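You operate a simulated robot arm through the tools that you are given. There is no shell and no other tool. Be economical: measure what you need, move in short steps, check, and stop when the job is done.

You are at the controls of a simulated robot arm. One attempt, no reset.

JOB
Wind the sock up tight, band the roll and put the reel in the purple tray.
Fine: roller peg in before winding, back after; crank to its stop; fingers off the guide roller.

Only the result counts: the job must be done as asked and must still hold three seconds after the hand-in. Knocking over, shifting, dropping, spilling or breaking anything else fails it.

ROBOT AND FRAMES
A 7-joint arm with a two-finger parallel gripper, fixed in place. Base frame: the origin is at the foot of the arm, x ahead of it, y to its left, z up. Lengths are in mm, angles in rad, forces in N, time in s.
Its first joint turns from -2.897 to 2.897 rad. Payload 4.4 kg.
The tool frame sits at the grasp point between the pads (the TCP): z along the fingers, y along the line on which they close. The tips reach 23 mm beyond it. Largest opening 94 mm; finger width 38, thickness 10; the body of the gripper, 54 by 96 mm, starts 39 mm behind the TCP.
Orientation is told as [roll, pitch, yaw] about the base's x, y, z axes, in that order, counted from this pose: with the fingers straight down and closing along the base's y, the tool's x points along the base's -x, its y along +y and its z along -z.

CONTROLS
- The arm moves only by the tool servo_tool. Its argument "moves" is a list of rows, each a list of 6 numbers: the shift along the tool's x, y, z in units of 500 mm (1.0 is 500 mm), then the turn, a rotation vector about the tool's x, y, z in units of 180 degrees (1.0 is 180 degrees). In form: [[x, y, z, rx, ry, rz], ...]. A call has 1 to 8 rows; each row is the pose to reach, as a shift and turn from the pose commanded when the call began, along the tool's axes at that moment. "gripper" is the gripper command, from -1 (shut) to 1 (fully open), values between in proportion, set as the call begins (left out, the last holds). A call with a number of a shift or a turn outside -1 to 1 is refused whole. A row lasts 0.2 s, in which the tool goes at most 50 mm and 0.15 rad; a call with a longer step from one row to the next is refused whole, and so is a gripper value outside its range. Where a pose cannot be reached the arm comes as near as it can. A force on the tool above 90 N (or 10 N above the force at the start of the call, whichever is more), or a blocked arm, ends the call early, and 0.2 s more pass. The fingers move at their own pace (about 72 mm/s each) and stop on an object; they squeeze with about 35 N. The grip force told is the motor's: it shows also when the fingers shut on nothing. Time passes only in rows, and 0.2 s behind the last, so rows that repeat a pose let the fingers close. The reply holds the time, the measured pose of the TCP, the force on the tool along the base axes, the opening and the grip force, in the units named above and with some noise.
- Cameras (640 x 400 px; columns grow to the right, rows downward): "scene" is fixed at [46.2, 495.7, 1457.9]; the picture's right is [0.15, -0.99, 0.00], its down [-0.56, -0.09, -0.82] and it looks along [0.81, 0.13, -0.57] (base axes); focal length 322 px, centre (320, 200). "wrist" rides on the gripper at [86, 16, -74] in the tool frame; the picture's right is [-0.18, 0.98, 0.00], its down [-0.58, -0.11, -0.81] and it looks along [-0.79, -0.15, 0.59] (tool axes); focal length 243 px, centre (320, 200). There is no depth. A picture from a camera that has moved, and an enlarged one, comes with that camera's place and axes in the base frame and with its lens. The place of the scene camera against the robot may be out by one fixed shift of up to 12 mm in any direction.
- get_image(camera): a new picture of that camera. It takes no simulated time.
- zoom(camera, box): a new picture of the part [left, top, right, bottom] of that camera's present view, enlarged. It takes no simulated time.
- finish_job(): hands the job in; it is judged then, once.

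Go step by step. Nothing tells you positions but the pictures and the camera data: compare them with the known pose of the tool, close in by small moves and look again before you grip or let go. The budget is 120 turns and 68 pictures, counting those below and the enlarged ones. Unless the task says otherwise, let go and move clear before handing in, and close with one line.

The tools are called after ">>>" by a JSON object that holds its "fn" and its "kwargs". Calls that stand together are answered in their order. servo_tool: Moves the arm, as the interface text tells. Its arguments: {"type":"object","properties":{"moves":{"type":"array","items":{"type":"array","items":{"type":"number"}}},"gripper":{"type":"number"}},"required":["moves"]} The other tools are called the same way: get_image (camera) takes a picture; zoom (camera, box) takes an enlarged picture of a part of a camera's view; finish_job () hands the job in.

At the start:

```text
t: 0.0
tcp_pos: [496.0, 438.7, 1170.5]
tcp_rot: [0.001, 0.002, 0.0]
contact_force: [0.2, 0.0, -0.5]
grip_width: 94.0
grip_force: 0.0
```

scene: 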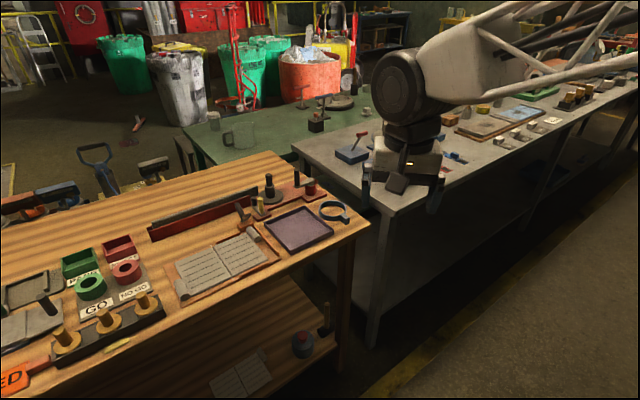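
wrist: 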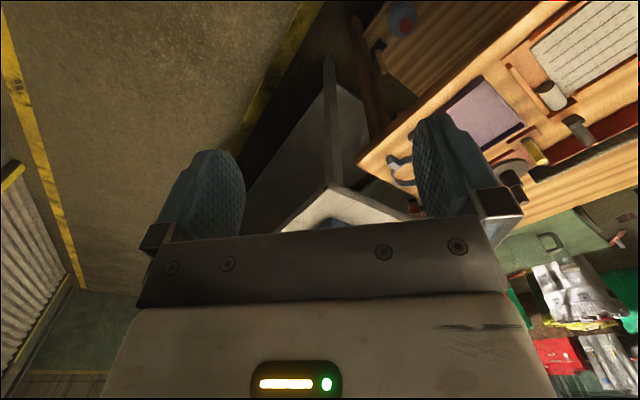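

I see a wooden bench with a flat sock, a purple tray, a blue band and a winding rig with pegs. I'll enlarge that area first.

>>> {"fn": "zoom", "kwargs": {"camera": "scene", "box": [140, 160, 380, 310]}}

>>> {"fn": "zoom", "kwargs": {"camera": "scene", "box": [220, 165, 360, 253]}}

>>> {"fn": "zoom", "kwargs": {"camera": "wrist", "box": [340, 0, 640, 240]}}

```text
2.67 times, centred on (260, 235) of scene
camera zoom: at [46.2, 495.7, 1457.9], right [0.15, -0.99, 0.0], down [-0.56, -0.09, -0.82], along [0.81, 0.13, -0.57], focal length 857 px, centre (480, 107)
```

zoom: 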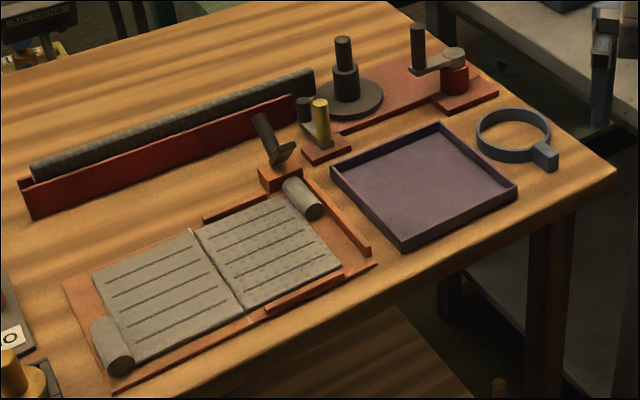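

```text
4.55 times, centred on (290, 209) of scene
camera zoom: at [46.2, 495.7, 1457.9], right [0.15, -0.99, 0.0], down [-0.56, -0.09, -0.82], along [0.81, 0.13, -0.57], focal length 1461 px, centre (456, 159)
```

zoom: 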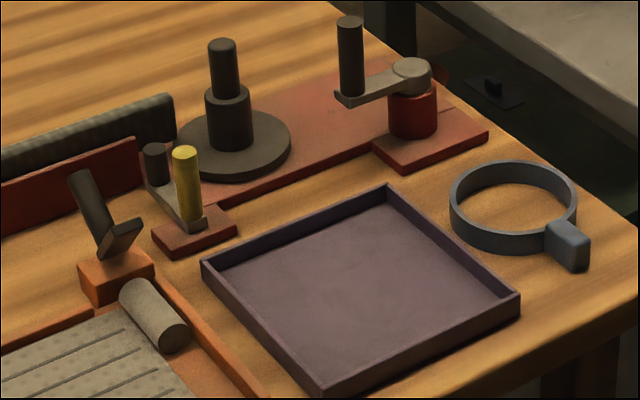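

```text
1.67 times, centred on (490, 120) of wrist
camera zoom: at [409.5, 454.8, 1245.3], right [0.18, 0.98, 0.0], down [0.58, -0.11, 0.81], along [0.79, -0.15, -0.59], focal length 404 px, centre (37, 333)
```

zoom: 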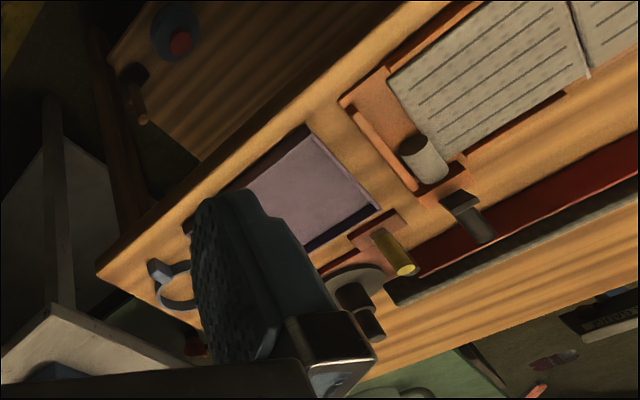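

The bench top comes out at z≈855 by triangulation, but the rig seems far out, at about 930–1150 mm. I'll move closer and yaw the wrist camera to look at the rig.

>>> {"fn": "servo_tool", "kwargs": {"moves": [[-0.02, 0.04, 0, 0, 0, -0.04], [-0.04, 0.08, 0, 0, 0, -0.08], [-0.06, 0.12, 0, 0, 0, -0.12], [-0.08, 0.16, 0, 0, 0, -0.16], [-0.1, 0.2, 0, 0, 0, -0.2], [-0.12, 0.24, 0, 0, 0, -0.24]]}}

>>> {"fn": "get_image", "kwargs": {"camera": "wrist"}}

```text
t: 1.4
tcp_pos: [557.4, 559.3, 1172.1]
tcp_rot: [0.0, 0.0, 0.757]
contact_force: [0.3, -0.2, -0.6]
grip_width: 94.0
grip_force: 0.1
```

```text
62 pictures are left
camera wrist: at [482.6, 510.9, 1247.0], right [-0.54, 0.84, 0.0], down [0.5, 0.32, 0.81], along [0.68, 0.44, -0.59], focal length 243 px, centre (320, 200)
```

wrist: 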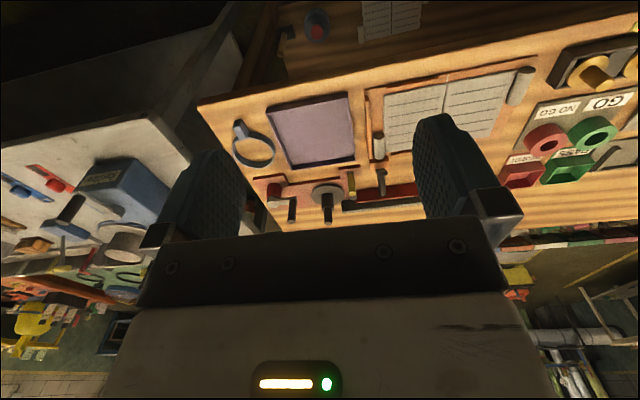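

>>> {"fn": "zoom", "kwargs": {"camera": "wrist", "box": [220, 80, 420, 230]}}

>>> {"fn": "zoom", "kwargs": {"camera": "scene", "box": [230, 165, 330, 228]}}

```text
2.67 times, centred on (320, 155) of wrist
camera zoom: at [482.6, 510.9, 1247.0], right [-0.54, 0.84, 0.0], down [0.5, 0.32, 0.81], along [0.68, 0.44, -0.59], focal length 647 px, centre (320, 320)
```

zoom: 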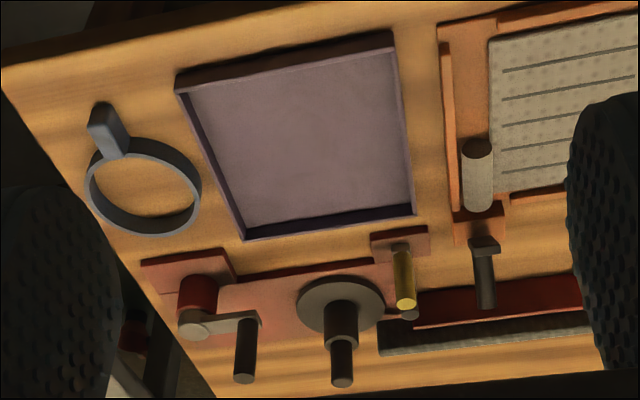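

```text
6.35 times, centred on (280, 196) of scene
camera zoom: at [46.2, 495.7, 1457.9], right [0.15, -0.99, 0.0], down [-0.56, -0.09, -0.82], along [0.81, 0.13, -0.57], focal length 2041 px, centre (574, 222)
```

zoom: 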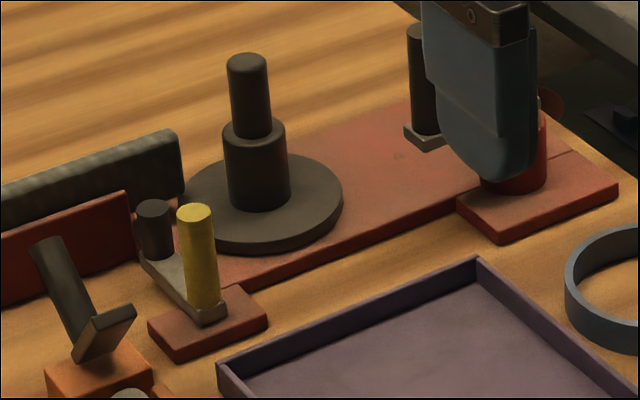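

The rig is clear now: strip in its channel, reel with hub and peg, crank, a yellow peg on the guide-roller arm, band and tray. The reel is at about (885, 795), some 1190 mm out, so I'll test how far the arm reaches with the tool tilted outward, well above everything.

>>> {"fn": "servo_tool", "kwargs": {"moves": [[0, 0, 0, 0, -0.04, 0], [0, 0, 0, 0, -0.08, 0], [0, 0, 0, 0, -0.12, 0], [0, 0, 0, 0, -0.16, 0], [0, 0, 0, 0, -0.2, 0], [0, 0, 0, 0, -0.24, 0], [0, 0, 0, 0, -0.28, 0]]}}

>>> {"fn": "get_image", "kwargs": {"camera": "scene"}}

```text
t: 3.0
tcp_pos: [557.0, 560.2, 1171.3]
tcp_rot: [-0.002, -0.882, 0.756]
contact_force: [0.0, 0.0, 1.0]
grip_width: 94.0
grip_force: 0.1
```

```text
59 pictures are left
```

scene: 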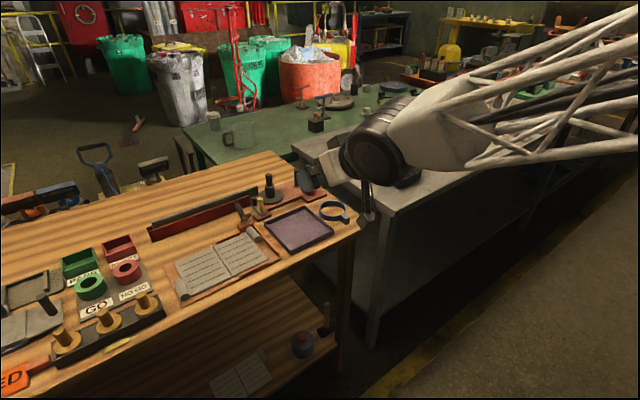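

>>> {"fn": "servo_tool", "kwargs": {"moves": [[-0.057, 0, 0.069, 0, 0, 0], [-0.114, 0, 0.138, 0, 0, 0], [-0.171, 0, 0.207, 0, 0, 0], [-0.228, 0, 0.276, 0, 0, 0], [-0.285, 0, 0.345, 0, 0, 0], [-0.342, 0, 0.414, 0, 0, 0], [-0.399, 0, 0.483, 0, 0, 0], [-0.456, 0, 0.552, 0, 0, 0]]}}

>>> {"fn": "get_image", "kwargs": {"camera": "wrist"}}

```text
t: 4.8
tcp_pos: [818.1, 802.5, 1171.2]
tcp_rot: [0.0, -0.88, 0.755]
contact_force: [0.2, 0.3, 1.8]
grip_width: 94.1
grip_force: 0.1
```

```text
58 pictures are left
camera wrist: at [725.4, 737.2, 1152.5], right [-0.59, 0.8, 0.14], down [-0.11, -0.25, 0.96], along [0.8, 0.55, 0.23], focal length 243 px, centre (320, 200)
```

wrist: 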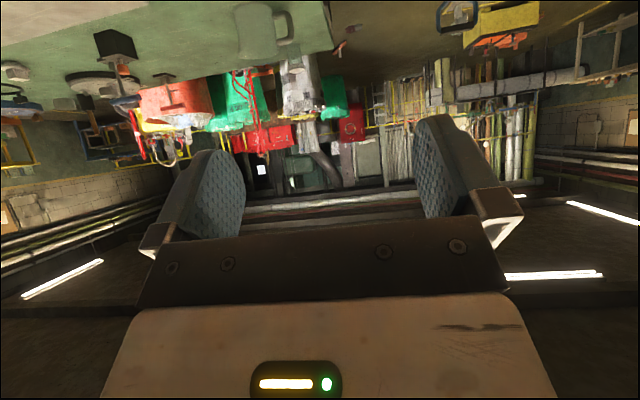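

Reach is fine with a tilted tool, but the camera now hangs below and looks at the horizon. I'll roll the tool 180° about its own axis so the camera sits above and looks down on the fingertips.

>>> {"fn": "servo_tool", "kwargs": {"moves": [[0, 0, 0, 0, 0, 0.047], [0, 0, 0, 0, 0, 0.094], [0, 0, 0, 0, 0, 0.141], [0, 0, 0, 0, 0, 0.188], [0, 0, 0, 0, 0, 0.235], [0, 0, 0, 0, 0, 0.282], [0, 0, 0, 0, 0, 0.329], [0, 0, 0, 0, 0, 0.376]]}}

>>> {"fn": "servo_tool", "kwargs": {"moves": [[0, 0, 0, 0, 0, 0.047], [0, 0, 0, 0, 0, 0.094], [0, 0, 0, 0, 0, 0.141], [0, 0, 0, 0, 0, 0.188], [0, 0, 0, 0, 0, 0.235], [0, 0, 0, 0, 0, 0.282], [0, 0, 0, 0, 0, 0.329], [0, 0, 0, 0, 0, 0.376]]}}

>>> {"fn": "servo_tool", "kwargs": {"moves": [[0, 0, 0, 0, 0, 0.047], [0, 0, 0, 0, 0, 0.094], [0, 0, 0, 0, 0, 0.141], [0, 0, 0, 0, 0, 0.188], [0, 0, 0, 0, 0, 0.235], [0, 0, 0, 0, 0, 0.248]]}}

>>> {"fn": "get_image", "kwargs": {"camera": "wrist"}}

```text
t: 6.6
tcp_pos: [818.1, 804.1, 1170.0]
tcp_rot: [0.843, -0.295, -0.562]
contact_force: [0.6, -0.1, -0.3]
grip_width: 94.0
grip_force: 0.0
```

```text
t: 8.4
tcp_pos: [816.5, 804.6, 1169.3]
tcp_rot: [0.705, 0.582, -1.392]
contact_force: [0.8, 0.8, -0.3]
grip_width: 93.8
grip_force: 0.1
```

```text
t: 9.8
tcp_pos: [822.3, 805.6, 1139.3]
tcp_rot: [0.084, 0.878, -2.228]
contact_force: [1.9, 0.8, 8.9]
grip_width: 94.2
grip_force: 0.0
out of reach, approached as far as the arm can: row 4, 5, 6
```

```text
57 pictures are left
camera wrist: at [827.2, 796.0, 1253.4], right [0.67, -0.74, -0.09], down [-0.74, -0.67, 0.06], along [-0.1, 0.03, -0.99], focal length 243 px, centre (320, 200)
```

wrist: 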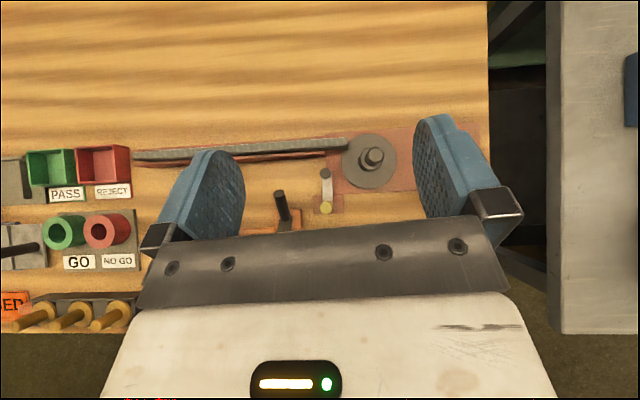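

Now the camera gives a nice top view of the reel (peg ≈ (881,795), top z≈950), roller peg (≈(792,793), top z≈920) and strip. I'll back the wrist off its limit a little.

>>> {"fn": "servo_tool", "kwargs": {"moves": [[0, 0, 0, 0, 0, -0.03], [0, 0, 0, 0, 0, -0.06], [0, 0, 0, 0, 0, -0.06]]}}

>>> {"fn": "get_image", "kwargs": {"camera": "wrist"}}

```text
t: 10.6
tcp_pos: [822.3, 807.7, 1137.9]
tcp_rot: [0.302, 0.841, -1.939]
contact_force: [0.7, 0.0, -0.5]
grip_width: 94.0
grip_force: 0.0
```

```text
56 pictures are left
camera wrist: at [816.4, 809.4, 1252.6], right [0.75, -0.66, 0.06], down [-0.66, -0.75, 0.06], along [0.01, -0.08, -1.0], focal length 243 px, centre (320, 200)
```

wrist: 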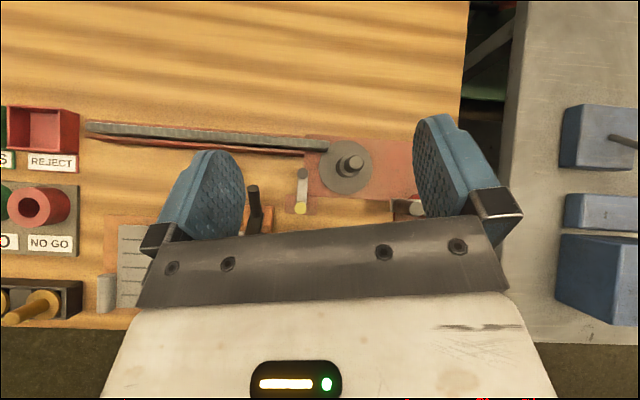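

>>> {"fn": "servo_tool", "kwargs": {"moves": [[0, 0, 0, 0.03, 0.008, 0.016], [0, 0, 0, 0.059, 0.016, 0.032], [0, 0, 0, 0.059, 0.016, 0.032]]}}

```text
t: 11.4
tcp_pos: [823.7, 806.3, 1139.1]
tcp_rot: [0.008, 0.909, -2.086]
contact_force: [-0.7, 0.1, -0.1]
grip_width: 94.1
grip_force: 0.1
```

Level again, fingers pointing outward and down. I'll go over the reel peg to confirm reach and measure more precisely.

>>> {"fn": "servo_tool", "kwargs": {"moves": [[-0.048, 0.032, 0.045, 0, 0, 0], [-0.096, 0.064, 0.09, 0, 0, 0], [-0.1456, 0.0958, 0.1354, 0, 0, 0], [-0.1456, 0.0958, 0.1354, 0, 0, 0]]}}

>>> {"fn": "get_image", "kwargs": {"camera": "wrist"}}

>>> {"fn": "zoom", "kwargs": {"camera": "scene", "box": [220, 140, 380, 240]}}

```text
t: 12.4
tcp_pos: [869.6, 790.5, 1037.9]
tcp_rot: [0.005, 0.907, -2.084]
contact_force: [-0.3, -0.5, -0.7]
grip_width: 94.0
grip_force: 0.0
```

```text
55 pictures are left
camera wrist: at [879.9, 777.3, 1151.5], right [0.8, -0.59, -0.14], down [-0.59, -0.81, 0.04], along [-0.14, 0.05, -0.99], focal length 243 px, centre (320, 200)
```

wrist: 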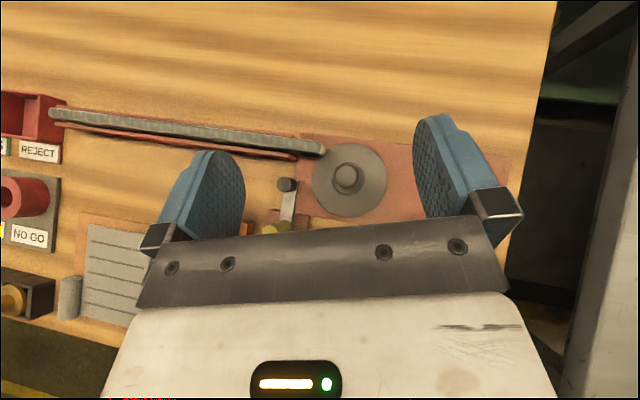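

```text
4.00 times, centred on (300, 190) of scene
camera zoom: at [46.2, 495.7, 1457.9], right [0.15, -0.99, 0.0], down [-0.56, -0.09, -0.82], along [0.81, 0.13, -0.57], focal length 1286 px, centre (400, 240)
```

zoom: 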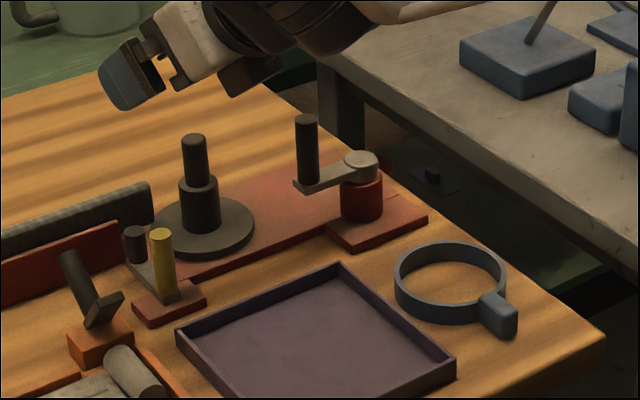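

>>> {"fn": "zoom", "kwargs": {"camera": "scene", "box": [245, 185, 285, 225]}}

>>> {"fn": "zoom", "kwargs": {"camera": "wrist", "box": [235, 130, 395, 235]}}

```text
10.00 times, centred on (265, 205) of scene
camera zoom: at [46.2, 495.7, 1457.9], right [0.15, -0.99, 0.0], down [-0.56, -0.09, -0.82], along [0.81, 0.13, -0.57], focal length 3215 px, centre (870, 150)
```

zoom: 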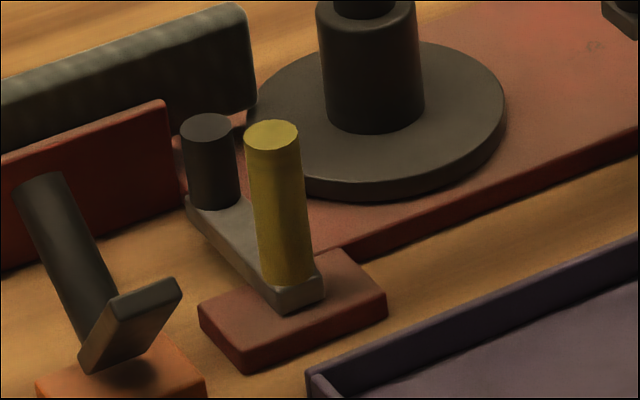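

```text
3.81 times, centred on (315, 182) of wrist
camera zoom: at [879.9, 777.3, 1151.5], right [0.8, -0.59, -0.14], down [-0.59, -0.81, 0.04], along [-0.14, 0.05, -0.99], focal length 924 px, centre (339, 267)
```

zoom: 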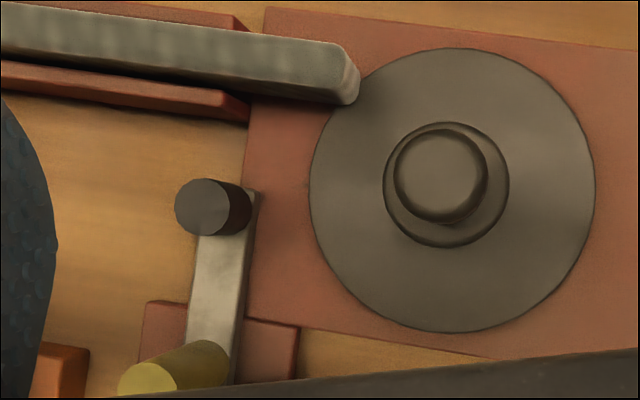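

Reach is OK at the reel, and the measurements agree: reel axis (883,792), roller peg (789,796, top 920), guide roller (826,828), and strip along (−.7,.7). Next I'll go above the yellow peg with the fingers partly closed.

>>> {"fn": "servo_tool", "kwargs": {"moves": [[-0.039, -0.049, -0.009, 0, 0, 0], [-0.078, -0.098, -0.018, 0, 0, 0], [-0.117, -0.146, -0.027, 0, 0, 0], [-0.117, -0.146, -0.027, 0, 0, 0]], "gripper": -0.15}}

>>> {"fn": "get_image", "kwargs": {"camera": "wrist"}}

```text
t: 13.4
tcp_pos: [784.1, 785.6, 1000.7]
tcp_rot: [0.008, 0.908, -2.084]
contact_force: [0.7, 0.3, -0.7]
grip_width: 40.1
grip_force: 0.0
```

```text
51 pictures are left
camera wrist: at [794.7, 772.3, 1114.6], right [0.8, -0.59, -0.14], down [-0.59, -0.81, 0.04], along [-0.14, 0.05, -0.99], focal length 243 px, centre (320, 200)
```

wrist: 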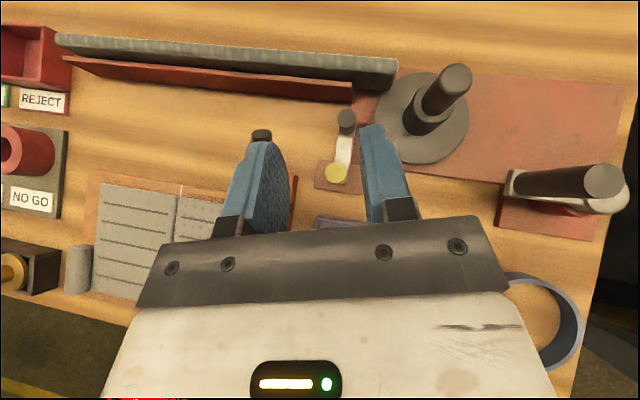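

>>> {"fn": "servo_tool", "kwargs": {"moves": [[-0.05, 0.003, 0.037, 0, 0, 0], [-0.1, 0.003, 0.074, 0, 0, 0], [-0.149, 0.003, 0.11, 0, 0, 0], [-0.149, 0.003, 0.11, 0, 0, 0]]}}

>>> {"fn": "zoom", "kwargs": {"camera": "wrist", "box": [200, 60, 480, 235]}}

>>> {"fn": "zoom", "kwargs": {"camera": "scene", "box": [230, 165, 310, 225]}}

```text
t: 14.4
tcp_pos: [786.5, 783.4, 908.5]
tcp_rot: [0.008, 0.907, -2.084]
contact_force: [-0.4, 0.3, -0.2]
grip_width: 40.1
grip_force: 0.0
```

```text
2.29 times, centred on (340, 148) of wrist
camera zoom: at [795.5, 770.0, 1022.6], right [0.8, -0.59, -0.14], down [-0.59, -0.81, 0.04], along [-0.14, 0.05, -0.99], focal length 555 px, centre (274, 320)
```

zoom: 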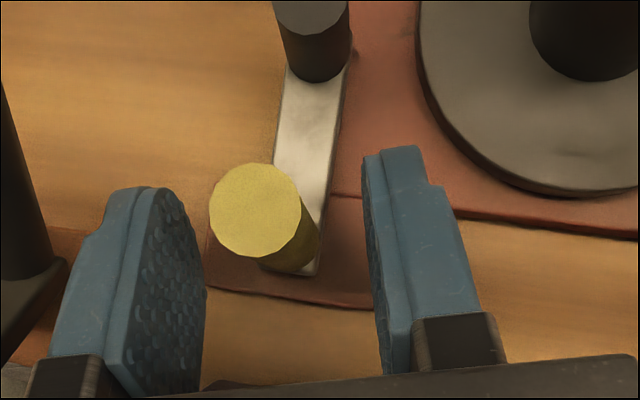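

```text
6.67 times, centred on (270, 195) of scene
camera zoom: at [46.2, 495.7, 1457.9], right [0.15, -0.99, 0.0], down [-0.56, -0.09, -0.82], along [0.81, 0.13, -0.57], focal length 2143 px, centre (653, 233)
```

zoom: 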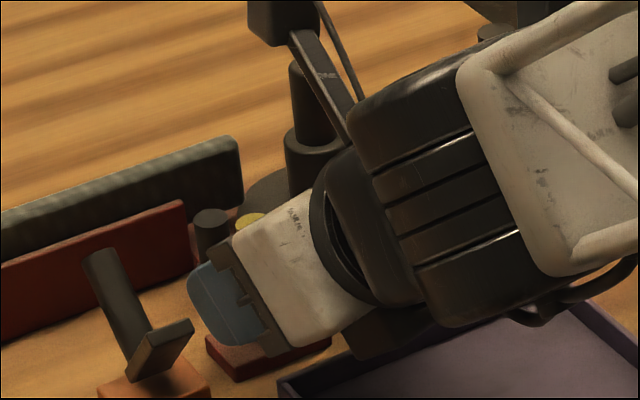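

The peg is centred between the pads, so I'll close on it.

>>> {"fn": "servo_tool", "kwargs": {"moves": [[0, 0, 0, 0, 0, 0], [0, 0, 0, 0, 0, 0], [0, 0, 0, 0, 0, 0]], "gripper": -1}}

>>> {"fn": "zoom", "kwargs": {"camera": "wrist", "box": [200, 60, 480, 235]}}

```text
t: 15.2
tcp_pos: [786.9, 783.3, 909.1]
tcp_rot: [0.008, 0.907, -2.084]
contact_force: [10.1, -7.0, 3.5]
grip_width: 15.4
grip_force: 45.0
```

```text
2.29 times, centred on (340, 148) of wrist
camera zoom: at [796.2, 769.4, 1023.4], right [0.8, -0.59, -0.14], down [-0.59, -0.81, 0.04], along [-0.14, 0.05, -0.99], focal length 555 px, centre (274, 320)
```

zoom: 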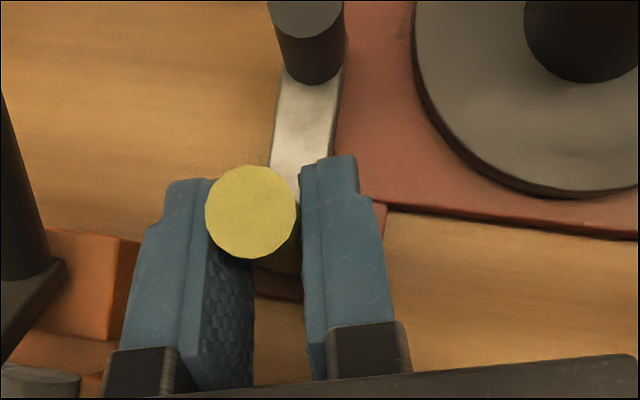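

>>> {"fn": "servo_tool", "kwargs": {"moves": [[0.0035, 0.0016, 0.0046, 0, 0, 0], [0.0071, 0.0032, 0.0092, 0, 0, 0], [0.0071, 0.0032, 0.0092, 0, 0, 0]]}}

>>> {"fn": "zoom", "kwargs": {"camera": "wrist", "box": [200, 60, 480, 235]}}

```text
t: 16.0
tcp_pos: [789.9, 786.0, 908.6]
tcp_rot: [0.006, 0.907, -2.086]
contact_force: [23.6, -23.9, 5.2]
grip_width: 15.2
grip_force: 45.5
```

```text
2.29 times, centred on (340, 148) of wrist
camera zoom: at [799.6, 772.9, 1023.4], right [0.8, -0.59, -0.14], down [-0.59, -0.81, 0.04], along [-0.14, 0.05, -0.99], focal length 555 px, centre (274, 320)
```

zoom: 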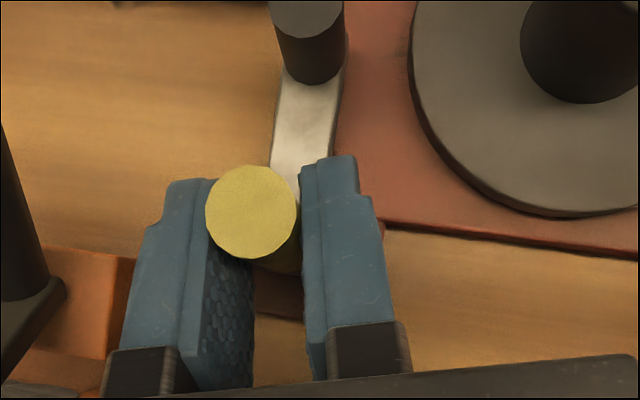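

The roller moves along with the peg, so it is a straight slide. There is some sideways load, so I'll correct slightly to the right as I push on.

>>> {"fn": "servo_tool", "kwargs": {"moves": [[0.0033, 0.0031, 0.0043, 0, 0, 0], [0.0066, 0.0061, 0.0085, 0, 0, 0], [0.0066, 0.0061, 0.0085, 0, 0, 0]]}}

```text
t: 16.8
tcp_pos: [792.9, 790.7, 909.1]
tcp_rot: [0.008, 0.908, -2.084]
contact_force: [15.6, -15.1, 10.7]
grip_width: 15.3
grip_force: 45.5
```

>>> {"fn": "servo_tool", "kwargs": {"moves": [[0.0035, 0.0016, 0.0046, 0, 0, 0], [0.0071, 0.0032, 0.0092, 0, 0, 0], [0.0071, 0.0032, 0.0092, 0, 0, 0]]}}

>>> {"fn": "get_image", "kwargs": {"camera": "wrist"}}

```text
t: 17.6
tcp_pos: [797.9, 794.2, 908.2]
tcp_rot: [0.005, 0.908, -2.084]
contact_force: [8.7, -7.9, 9.6]
grip_width: 14.9
grip_force: 45.0
```

```text
46 pictures are left
camera wrist: at [807.7, 780.8, 1023.4], right [0.8, -0.59, -0.14], down [-0.59, -0.81, 0.04], along [-0.14, 0.05, -0.99], focal length 243 px, centre (320, 200)
```

wrist: 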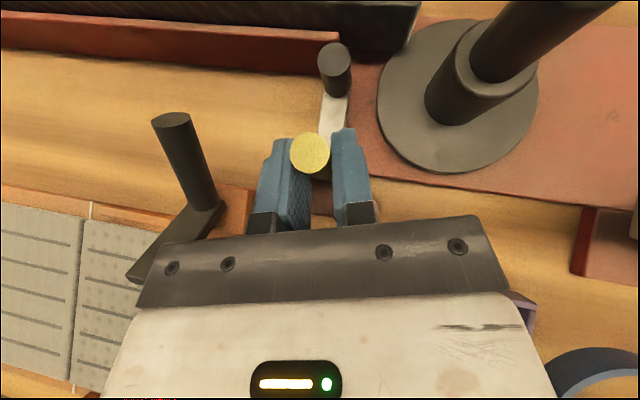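

>>> {"fn": "servo_tool", "kwargs": {"moves": [[0.0035, 0.0016, 0.0046, 0, 0, 0], [0.0071, 0.0032, 0.0092, 0, 0, 0], [0.0071, 0.0032, 0.0092, 0, 0, 0]]}}

>>> {"fn": "servo_tool", "kwargs": {"moves": [[0.0035, 0.0016, 0.0046, 0, 0, 0], [0.0035, 0.0016, 0.0046, 0, 0, 0]]}}

>>> {"fn": "get_image", "kwargs": {"camera": "wrist"}}

```text
t: 18.4
tcp_pos: [800.4, 798.5, 909.0]
tcp_rot: [0.007, 0.908, -2.084]
contact_force: [-23.2, -35.8, 21.3]
grip_width: 15.4
grip_force: 44.8
```

```text
t: 19.0
tcp_pos: [803.3, 801.0, 909.2]
tcp_rot: [0.008, 0.908, -2.082]
contact_force: [-33.2, -26.4, 21.7]
grip_width: 15.5
grip_force: 45.4
```

```text
45 pictures are left
camera wrist: at [813.0, 788.1, 1023.2], right [0.8, -0.58, -0.14], down [-0.59, -0.81, 0.04], along [-0.14, 0.05, -0.99], focal length 243 px, centre (320, 200)
```

wrist: 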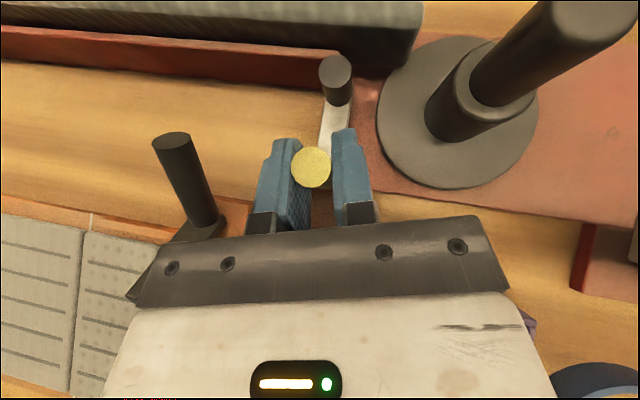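

The slide has come up against resistance after about 19 mm, with the roller now touching the strip. I'll release, back off along the fingers and look.

>>> {"fn": "servo_tool", "kwargs": {"moves": [[0, 0, 0, 0, 0, 0], [0, 0, 0, 0, 0, 0], [0, 0, -0.05, 0, 0, 0], [0, 0, -0.1, 0, 0, 0], [0.08, 0, -0.15, 0, 0, 0], [0.16, 0, -0.2, 0, 0, 0]], "gripper": -0.15}}

>>> {"fn": "zoom", "kwargs": {"camera": "wrist", "box": [180, 0, 500, 235]}}

>>> {"fn": "zoom", "kwargs": {"camera": "scene", "box": [235, 165, 315, 225]}}

```text
t: 20.4
tcp_pos: [787.3, 772.2, 1032.3]
tcp_rot: [0.005, 0.905, -2.085]
contact_force: [0.1, -0.1, -0.2]
grip_width: 40.0
grip_force: 0.1
```

```text
1.70 times, centred on (340, 118) of wrist
camera zoom: at [798.2, 760.2, 1147.0], right [0.8, -0.59, -0.14], down [-0.59, -0.81, 0.04], along [-0.14, 0.05, -0.99], focal length 413 px, centre (286, 340)
```

zoom: 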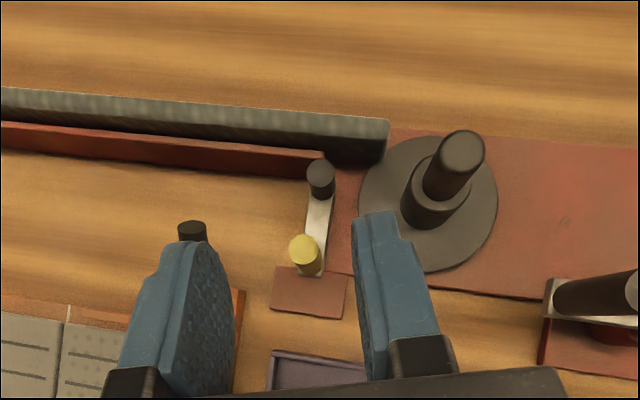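

```text
6.67 times, centred on (275, 195) of scene
camera zoom: at [46.2, 495.7, 1457.9], right [0.15, -0.99, 0.0], down [-0.56, -0.09, -0.82], along [0.81, 0.13, -0.57], focal length 2143 px, centre (620, 233)
```

zoom: 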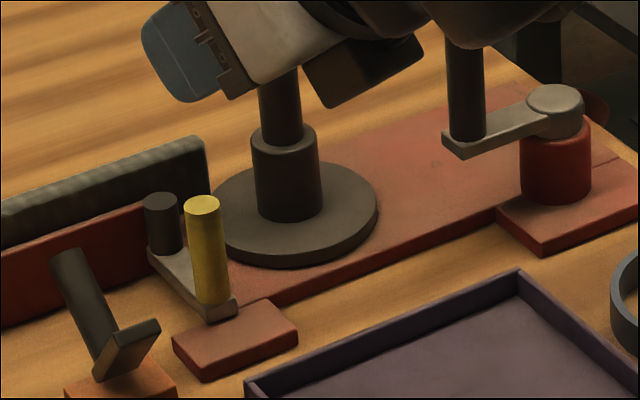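

The roller stays in against the strip. Next is the crank handle, at about (897,703) with its top near z 970. I'll go above it.

>>> {"fn": "servo_tool", "kwargs": {"moves": [[-0.001, 0.087, -0.01, 0, 0, 0], [-0.003, 0.174, -0.02, 0, 0, 0], [-0.005, 0.259, -0.032, 0, 0, 0], [-0.005, 0.259, -0.032, 0, 0, 0]]}}

>>> {"fn": "get_image", "kwargs": {"camera": "wrist"}}

```text
t: 21.4
tcp_pos: [894.5, 696.8, 1040.2]
tcp_rot: [0.009, 0.907, -2.082]
contact_force: [-0.3, 0.4, -0.7]
grip_width: 40.0
grip_force: 0.0
```

```text
42 pictures are left
camera wrist: at [904.7, 683.8, 1154.7], right [0.8, -0.59, -0.14], down [-0.59, -0.81, 0.04], along [-0.14, 0.05, -0.99], focal length 243 px, centre (320, 200)
```

wrist: 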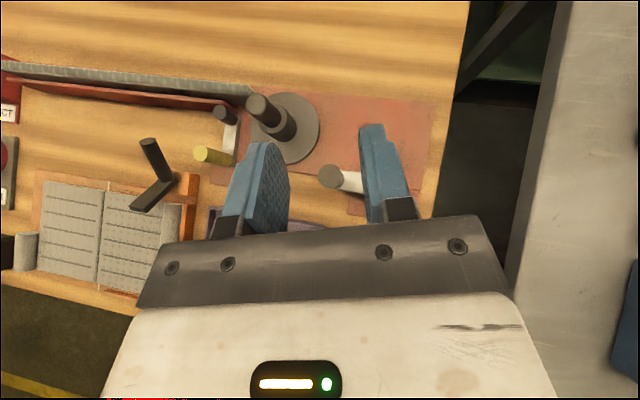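

>>> {"fn": "servo_tool", "kwargs": {"moves": [[-0.045, -0.002, 0.035, 0, 0, 0], [-0.09, -0.0046, 0.07, 0, 0, 0], [-0.133, -0.0046, 0.106, 0, 0, 0], [-0.133, -0.0046, 0.106, 0, 0, 0]]}}

>>> {"fn": "zoom", "kwargs": {"camera": "wrist", "box": [200, 60, 480, 235]}}

```text
t: 22.4
tcp_pos: [894.2, 699.7, 955.8]
tcp_rot: [0.008, 0.908, -2.082]
contact_force: [0.1, 0.3, 0.1]
grip_width: 39.9
grip_force: 0.1
```

```text
2.29 times, centred on (340, 148) of wrist
camera zoom: at [904.7, 686.5, 1070.4], right [0.8, -0.59, -0.14], down [-0.59, -0.81, 0.04], along [-0.14, 0.05, -0.99], focal length 555 px, centre (274, 320)
```

zoom: 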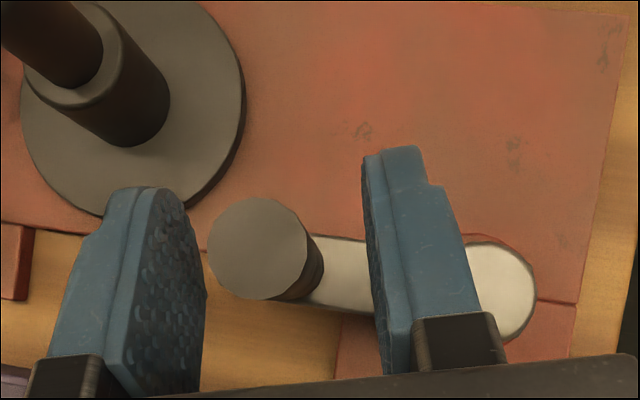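

>>> {"fn": "servo_tool", "kwargs": {"moves": [[0, 0, 0, 0, 0, 0], [0, 0, 0, 0, 0, 0], [0, 0, 0, 0, 0, 0]], "gripper": -1}}

```text
t: 23.2
tcp_pos: [894.9, 699.4, 956.4]
tcp_rot: [0.006, 0.908, -2.084]
contact_force: [4.8, 1.5, -0.5]
grip_width: 17.8
grip_force: 45.1
```

>>> {"fn": "servo_tool", "kwargs": {"moves": [[0.004, 0.0025, 0.0052, 0, 0, 0], [0.0081, 0.0051, 0.0104, 0, 0, 0], [0.0081, 0.0051, 0.0104, 0, 0, 0]]}}

>>> {"fn": "zoom", "kwargs": {"camera": "wrist", "box": [200, 60, 480, 235]}}

```text
t: 24.0
tcp_pos: [899.5, 704.5, 957.1]
tcp_rot: [0.007, 0.907, -2.082]
contact_force: [-4.0, -4.1, 2.4]
grip_width: 18.0
grip_force: 45.1
```

```text
2.29 times, centred on (340, 148) of wrist
camera zoom: at [909.4, 691.0, 1070.5], right [0.8, -0.59, -0.14], down [-0.59, -0.81, 0.04], along [-0.14, 0.05, -0.99], focal length 555 px, centre (274, 320)
```

zoom: 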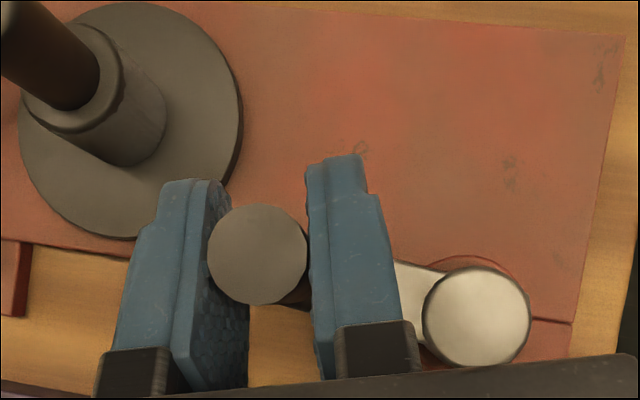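

The crank turns freely (a few N) with its pivot near (932,668) and radius about 51 mm. I'll continue clockwise.

>>> {"fn": "servo_tool", "kwargs": {"moves": [[0.0138, 0.0133, 0.0177, 0, 0, 0], [0.025, 0.0324, 0.0321, 0, 0, 0], [0.0329, 0.0557, 0.0423, 0, 0, 0], [0.0368, 0.0812, 0.0473, 0, 0, 0], [0.0365, 0.1077, 0.0469, 0, 0, 0], [0.0365, 0.1077, 0.0469, 0, 0, 0]]}}

>>> {"fn": "get_image", "kwargs": {"camera": "wrist"}}

```text
t: 25.4
tcp_pos: [961.2, 702.5, 956.2]
tcp_rot: [0.008, 0.907, -2.084]
contact_force: [-6.6, -0.7, -6.5]
grip_width: 17.7
grip_force: 45.1
```

```text
39 pictures are left
camera wrist: at [970.4, 690.3, 1071.2], right [0.8, -0.59, -0.14], down [-0.59, -0.81, 0.04], along [-0.14, 0.05, -0.99], focal length 243 px, centre (320, 200)
```

wrist: 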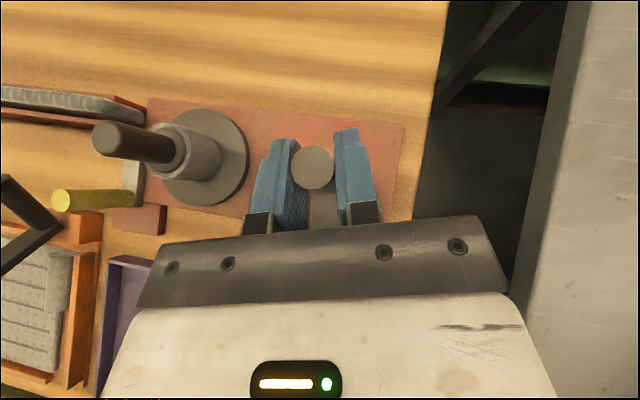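

Winding works: the roll is growing on the hub and the strip is shortening. On around the near side.

>>> {"fn": "servo_tool", "kwargs": {"moves": [[-0.0046, 0.0255, -0.0059, 0, 0, 0], [-0.013, 0.0481, -0.0166, 0, 0, 0], [-0.0247, 0.0665, -0.0317, 0, 0, 0], [-0.039, 0.0793, -0.0501, 0, 0, 0], [-0.0547, 0.0857, -0.0703, 0, 0, 0], [-0.0709, 0.0852, -0.0911, 0, 0, 0], [-0.0866, 0.0778, -0.1112, 0, 0, 0], [-0.1005, 0.0641, -0.1291, 0, 0, 0]]}}

```text
t: 27.2
tcp_pos: [949.9, 613.2, 957.0]
tcp_rot: [0.008, 0.909, -2.087]
contact_force: [29.8, -36.9, 12.0]
grip_width: 17.4
grip_force: 45.2
```

The radial force shows the true centre is a few mm nearer, so I'll correct the circle and continue.

>>> {"fn": "servo_tool", "kwargs": {"moves": [[-0.0149, -0.015, -0.0192, 0, 0, 0], [-0.0231, -0.0385, -0.0297, 0, 0, 0], [-0.0275, -0.0648, -0.0353, 0, 0, 0], [-0.0274, -0.0919, -0.0352, 0, 0, 0]]}}

>>> {"fn": "get_image", "kwargs": {"camera": "wrist"}}

```text
t: 28.2
tcp_pos: [894.8, 621.5, 955.2]
tcp_rot: [0.007, 0.905, -2.085]
contact_force: [3.4, 0.2, 4.5]
grip_width: 17.7
grip_force: 45.1
```

```text
38 pictures are left
camera wrist: at [905.4, 607.4, 1068.6], right [0.8, -0.58, -0.14], down [-0.59, -0.81, 0.04], along [-0.14, 0.05, -0.99], focal length 243 px, centre (320, 200)
```

wrist: 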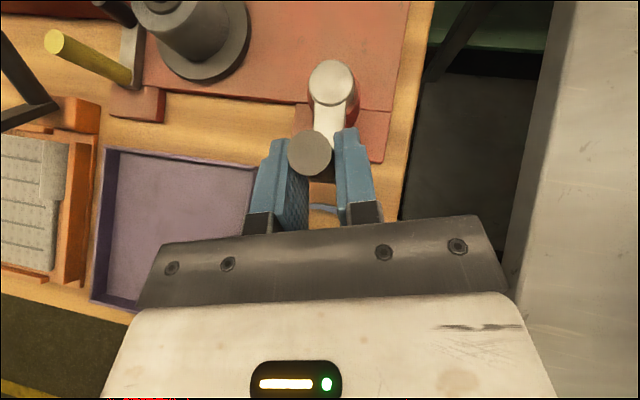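

>>> {"fn": "servo_tool", "kwargs": {"moves": [[0.0065, -0.026, 0.0084, 0, 0, 0], [0.0162, -0.0481, 0.0208, 0, 0, 0], [0.0291, -0.0657, 0.0374, 0, 0, 0], [0.0443, -0.0773, 0.0569, 0, 0, 0], [0.0608, -0.0819, 0.0781, 0, 0, 0], [0.0775, -0.0795, 0.0996, 0, 0, 0], [0.0933, -0.0701, 0.1199, 0, 0, 0], [0.0933, -0.0701, 0.1199, 0, 0, 0]]}}

>>> {"fn": "get_image", "kwargs": {"camera": "wrist"}}

```text
t: 30.0
tcp_pos: [900.7, 705.9, 954.2]
tcp_rot: [0.006, 0.907, -2.083]
contact_force: [-36.1, 37.3, -15.0]
grip_width: 17.5
grip_force: 45.3
```

```text
37 pictures are left
camera wrist: at [911.3, 693.3, 1069.2], right [0.8, -0.58, -0.14], down [-0.58, -0.81, 0.04], along [-0.14, 0.05, -0.99], focal length 243 px, centre (320, 200)
```

wrist: 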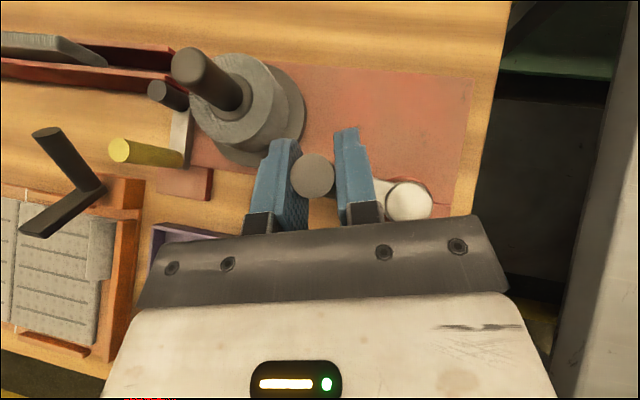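

One turn is done and roughly half the strip is wound. On with the second turn, with the radius slightly larger.

>>> {"fn": "servo_tool", "kwargs": {"moves": [[0.0158, 0.0124, 0.0204, 0, 0, 0], [0.0268, 0.0342, 0.0344, 0, 0, 0], [0.0336, 0.06, 0.0432, 0, 0, 0], [0.0365, 0.088, 0.0469, 0, 0, 0]]}}

```text
t: 31.0
tcp_pos: [957.0, 705.5, 956.7]
tcp_rot: [0.007, 0.907, -2.086]
contact_force: [-6.7, -8.7, -0.3]
grip_width: 17.4
grip_force: 45.1
```

>>> {"fn": "servo_tool", "kwargs": {"moves": [[-0.002, 0.0278, -0.0026, 0, 0, 0], [-0.0081, 0.0544, -0.0104, 0, 0, 0], [-0.0184, 0.0768, -0.0236, 0, 0, 0], [-0.0318, 0.0948, -0.0409, 0, 0, 0], [-0.0477, 0.106, -0.0613, 0, 0, 0], [-0.0649, 0.1106, -0.0834, 0, 0, 0], [-0.0819, 0.1074, -0.1053, 0, 0, 0], [-0.0981, 0.0974, -0.1261, 0, 0, 0]]}}

>>> {"fn": "get_image", "kwargs": {"camera": "scene"}}

```text
t: 32.4
tcp_pos: [973.8, 643.7, 957.0]
tcp_rot: [0.003, 0.907, -2.079]
contact_force: [-21.0, 14.4, 1.3]
grip_width: 17.8
grip_force: 45.0
stopped in row 7: the force on the tool passed its limit (the readings are from after the stop); the commanded pose is now the measured one
```

```text
36 pictures are left
```

scene: 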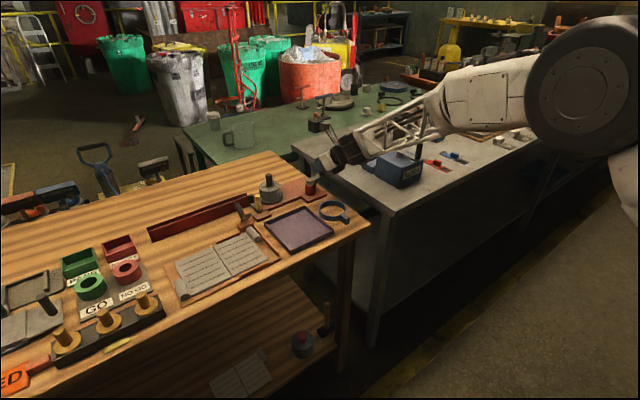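

>>> {"fn": "zoom", "kwargs": {"camera": "scene", "box": [230, 150, 350, 225]}}

>>> {"fn": "get_image", "kwargs": {"camera": "wrist"}}

```text
5.33 times, centred on (290, 188) of scene
camera zoom: at [46.2, 495.7, 1457.9], right [0.15, -0.99, 0.0], down [-0.56, -0.09, -0.82], along [0.81, 0.13, -0.57], focal length 1715 px, centre (480, 267)
```

zoom: 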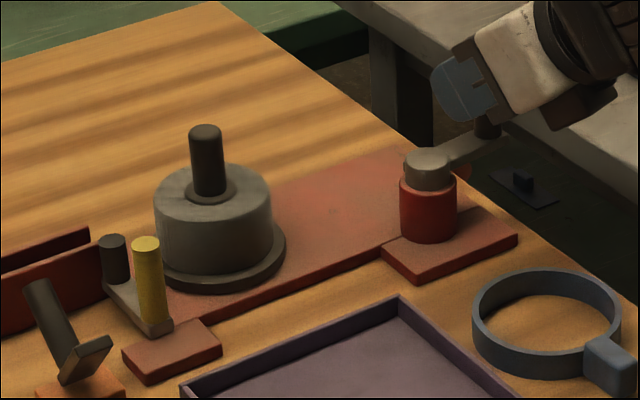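

```text
34 pictures are left
camera wrist: at [985.1, 629.7, 1070.7], right [0.8, -0.58, -0.14], down [-0.58, -0.81, 0.04], along [-0.14, 0.05, -0.99], focal length 243 px, centre (320, 200)
```

wrist: 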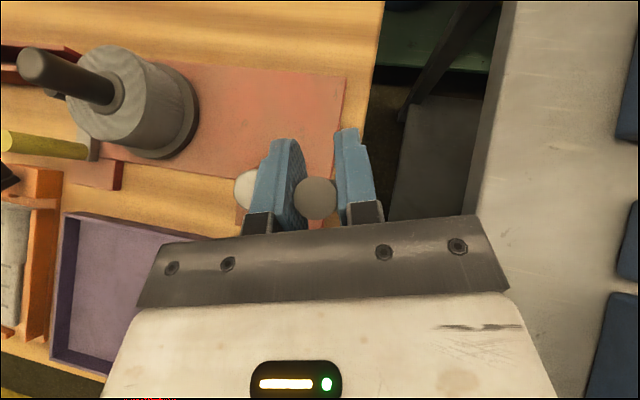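

The strip is fully wound and the crank has stopped at about −22°. A small push further will confirm the stop.

>>> {"fn": "servo_tool", "kwargs": {"moves": [[-0.003, 0.0006, -0.0039, 0, 0, 0], [-0.0061, 0.0012, -0.0078, 0, 0, 0], [-0.0061, 0.0012, -0.0078, 0, 0, 0]]}}

```text
t: 33.2
tcp_pos: [971.3, 638.9, 956.8]
tcp_rot: [0.002, 0.908, -2.076]
contact_force: [-44.2, 52.2, 4.2]
grip_width: 17.7
grip_force: 44.6
```

The handle has slipped about 12 mm along the pads, so that stop may just be my geometry. I'll open, take a fresh look and regrip properly.

>>> {"fn": "servo_tool", "kwargs": {"moves": [[0, 0, 0, 0, 0, 0], [0, 0, 0, 0, 0, 0]], "gripper": -0.15}}

>>> {"fn": "get_image", "kwargs": {"camera": "wrist"}}

```text
t: 33.8
tcp_pos: [974.0, 635.3, 956.8]
tcp_rot: [0.002, 0.907, -2.081]
contact_force: [1.0, -0.2, -0.3]
grip_width: 39.8
grip_force: 0.0
```

```text
33 pictures are left
camera wrist: at [985.0, 622.4, 1070.3], right [0.8, -0.58, -0.14], down [-0.58, -0.81, 0.04], along [-0.14, 0.05, -0.99], focal length 243 px, centre (320, 200)
```

wrist: 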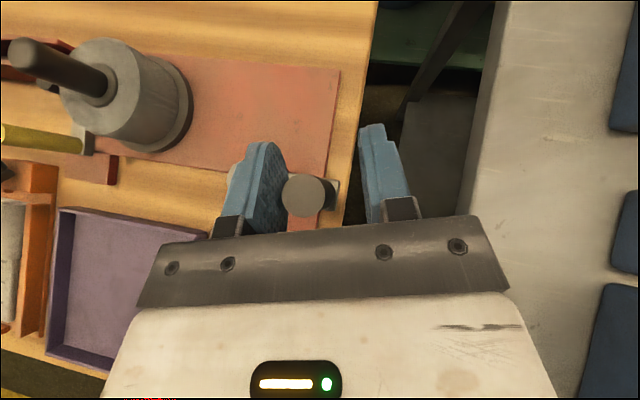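

>>> {"fn": "servo_tool", "kwargs": {"moves": [[-0.0124, -0.0114, -0.0159, 0, 0, 0], [-0.0124, -0.0114, -0.0159, 0, 0, 0]]}}

>>> {"fn": "servo_tool", "kwargs": {"moves": [[0, 0, 0, 0, 0, 0], [0, 0, 0, 0, 0, 0], [0, 0, 0, 0, 0, 0]], "gripper": -1}}

```text
t: 34.4
tcp_pos: [964.7, 630.6, 956.2]
tcp_rot: [0.004, 0.907, -2.081]
contact_force: [-0.2, 0.0, 1.0]
grip_width: 40.4
grip_force: 0.1
```

```text
t: 35.2
tcp_pos: [964.9, 628.5, 956.9]
tcp_rot: [0.004, 0.908, -2.079]
contact_force: [42.4, -13.4, -3.5]
grip_width: 17.8
grip_force: 44.6
```

>>> {"fn": "servo_tool", "kwargs": {"moves": [[0, 0.005, 0, 0, 0, 0], [0, 0.005, 0, 0, 0, 0]]}}

>>> {"fn": "servo_tool", "kwargs": {"moves": [[-0.0033, -0.0014, -0.0042, 0, 0, 0], [-0.0065, -0.0028, -0.0083, 0, 0, 0], [-0.0065, -0.0028, -0.0083, 0, 0, 0]]}}

```text
t: 35.8
tcp_pos: [965.2, 629.1, 956.7]
tcp_rot: [0.003, 0.908, -2.079]
contact_force: [14.1, -19.5, 4.2]
grip_width: 17.6
grip_force: 44.9
```

```text
t: 36.6
tcp_pos: [962.6, 624.8, 957.6]
tcp_rot: [0.005, 0.908, -2.081]
contact_force: [72.4, 3.5, -3.4]
grip_width: 17.8
grip_force: 45.4
```

>>> {"fn": "zoom", "kwargs": {"camera": "wrist", "box": [200, 100, 420, 235]}}

```text
2.91 times, centred on (310, 168) of wrist
camera zoom: at [973.4, 612.0, 1071.7], right [0.8, -0.58, -0.14], down [-0.58, -0.81, 0.04], along [-0.14, 0.05, -0.99], focal length 706 px, centre (349, 294)
```

zoom: 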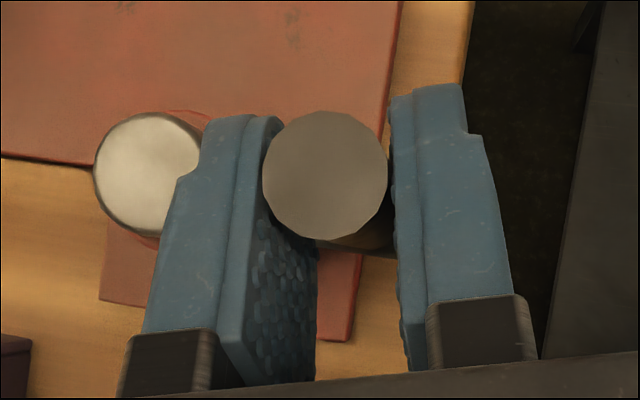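

The handle did not move under about 50 N: it is at 540° total, so the crank is at its stop. I'll release, back off and go over the yellow roller peg.

>>> {"fn": "servo_tool", "kwargs": {"moves": [[0, 0, 0, 0, 0, 0], [0, 0, 0, 0, 0, 0], [0, 0, -0.06, 0, 0, 0], [0, 0, -0.12, 0, 0, 0], [0.02, 0, -0.18, 0, 0, 0], [0.02, 0, -0.18, 0, 0, 0]], "gripper": -0.15}}

>>> {"fn": "servo_tool", "kwargs": {"moves": [[0.025, -0.065, 0.032, 0, 0, 0], [0.05, -0.13, 0.064, 0, 0, 0], [0.075, -0.195, 0.096, 0, 0, 0], [0.1, -0.26, 0.128, 0, 0, 0], [0.125, -0.325, 0.16, 0, 0, 0], [0.15, -0.39, 0.192, 0, 0, 0], [0.1738, -0.4554, 0.2233, 0, 0, 0], [0.1738, -0.4554, 0.2233, 0, 0, 0]], "gripper": -0.3}}

>>> {"fn": "get_image", "kwargs": {"camera": "wrist"}}

```text
t: 38.0
tcp_pos: [928.9, 569.6, 1017.9]
tcp_rot: [0.003, 0.905, -2.078]
contact_force: [1.1, 0.1, 0.2]
grip_width: 39.8
grip_force: 0.0
```

```text
t: 39.8
tcp_pos: [801.5, 805.9, 1019.6]
tcp_rot: [0.0, 0.907, -2.078]
contact_force: [0.1, 1.3, -0.3]
grip_width: 32.9
grip_force: 0.1
```

```text
31 pictures are left
camera wrist: at [811.4, 792.0, 1134.4], right [0.8, -0.58, -0.14], down [-0.58, -0.81, 0.04], along [-0.14, 0.05, -0.99], focal length 243 px, centre (320, 200)
```

wrist: 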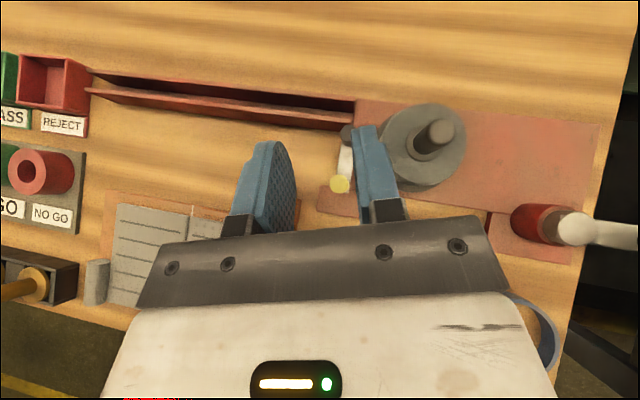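

>>> {"fn": "servo_tool", "kwargs": {"moves": [[-0.0134, 0.0042, -0.0172, 0, 0, 0], [-0.072, 0.0042, 0.0285, 0, 0, 0], [-0.131, 0.0042, 0.074, 0, 0, 0], [-0.1894, 0.0042, 0.1198, 0, 0, 0], [-0.1894, 0.0042, 0.1198, 0, 0, 0]]}}

>>> {"fn": "zoom", "kwargs": {"camera": "wrist", "box": [200, 60, 480, 235]}}

```text
t: 41.0
tcp_pos: [796.1, 793.9, 909.1]
tcp_rot: [0.004, 0.91, -2.078]
contact_force: [0.4, 1.0, 0.1]
grip_width: 32.8
grip_force: 0.0
```

```text
2.29 times, centred on (340, 148) of wrist
camera zoom: at [806.4, 780.4, 1023.6], right [0.8, -0.58, -0.14], down [-0.58, -0.81, 0.04], along [-0.14, 0.05, -0.99], focal length 555 px, centre (274, 320)
```

zoom: 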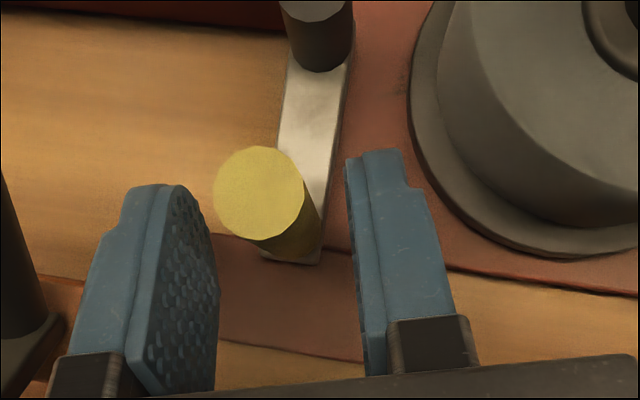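

>>> {"fn": "servo_tool", "kwargs": {"moves": [[0.0037, 0, 0.0047, 0, 0, 0], [0.0037, 0, 0.0047, 0, 0, 0], [0.0037, 0, 0.0047, 0, 0, 0], [0.0037, 0, 0.0047, 0, 0, 0]], "gripper": -1}}

>>> {"fn": "servo_tool", "kwargs": {"moves": [[-0.0035, -0.0016, -0.0046, 0, 0, 0], [-0.0071, -0.0032, -0.0092, 0, 0, 0], [-0.0106, -0.0048, -0.0138, 0, 0, 0], [-0.0142, -0.0064, -0.0184, 0, 0, 0], [-0.0142, -0.0064, -0.0184, 0, 0, 0]]}}

```text
t: 42.0
tcp_pos: [799.9, 794.4, 908.6]
tcp_rot: [0.003, 0.908, -2.081]
contact_force: [3.1, -35.1, 7.2]
grip_width: 15.1
grip_force: 44.6
```

```text
t: 43.2
tcp_pos: [790.4, 787.1, 909.5]
tcp_rot: [0.004, 0.907, -2.081]
contact_force: [25.0, -25.7, 15.4]
grip_width: 15.3
grip_force: 45.2
```

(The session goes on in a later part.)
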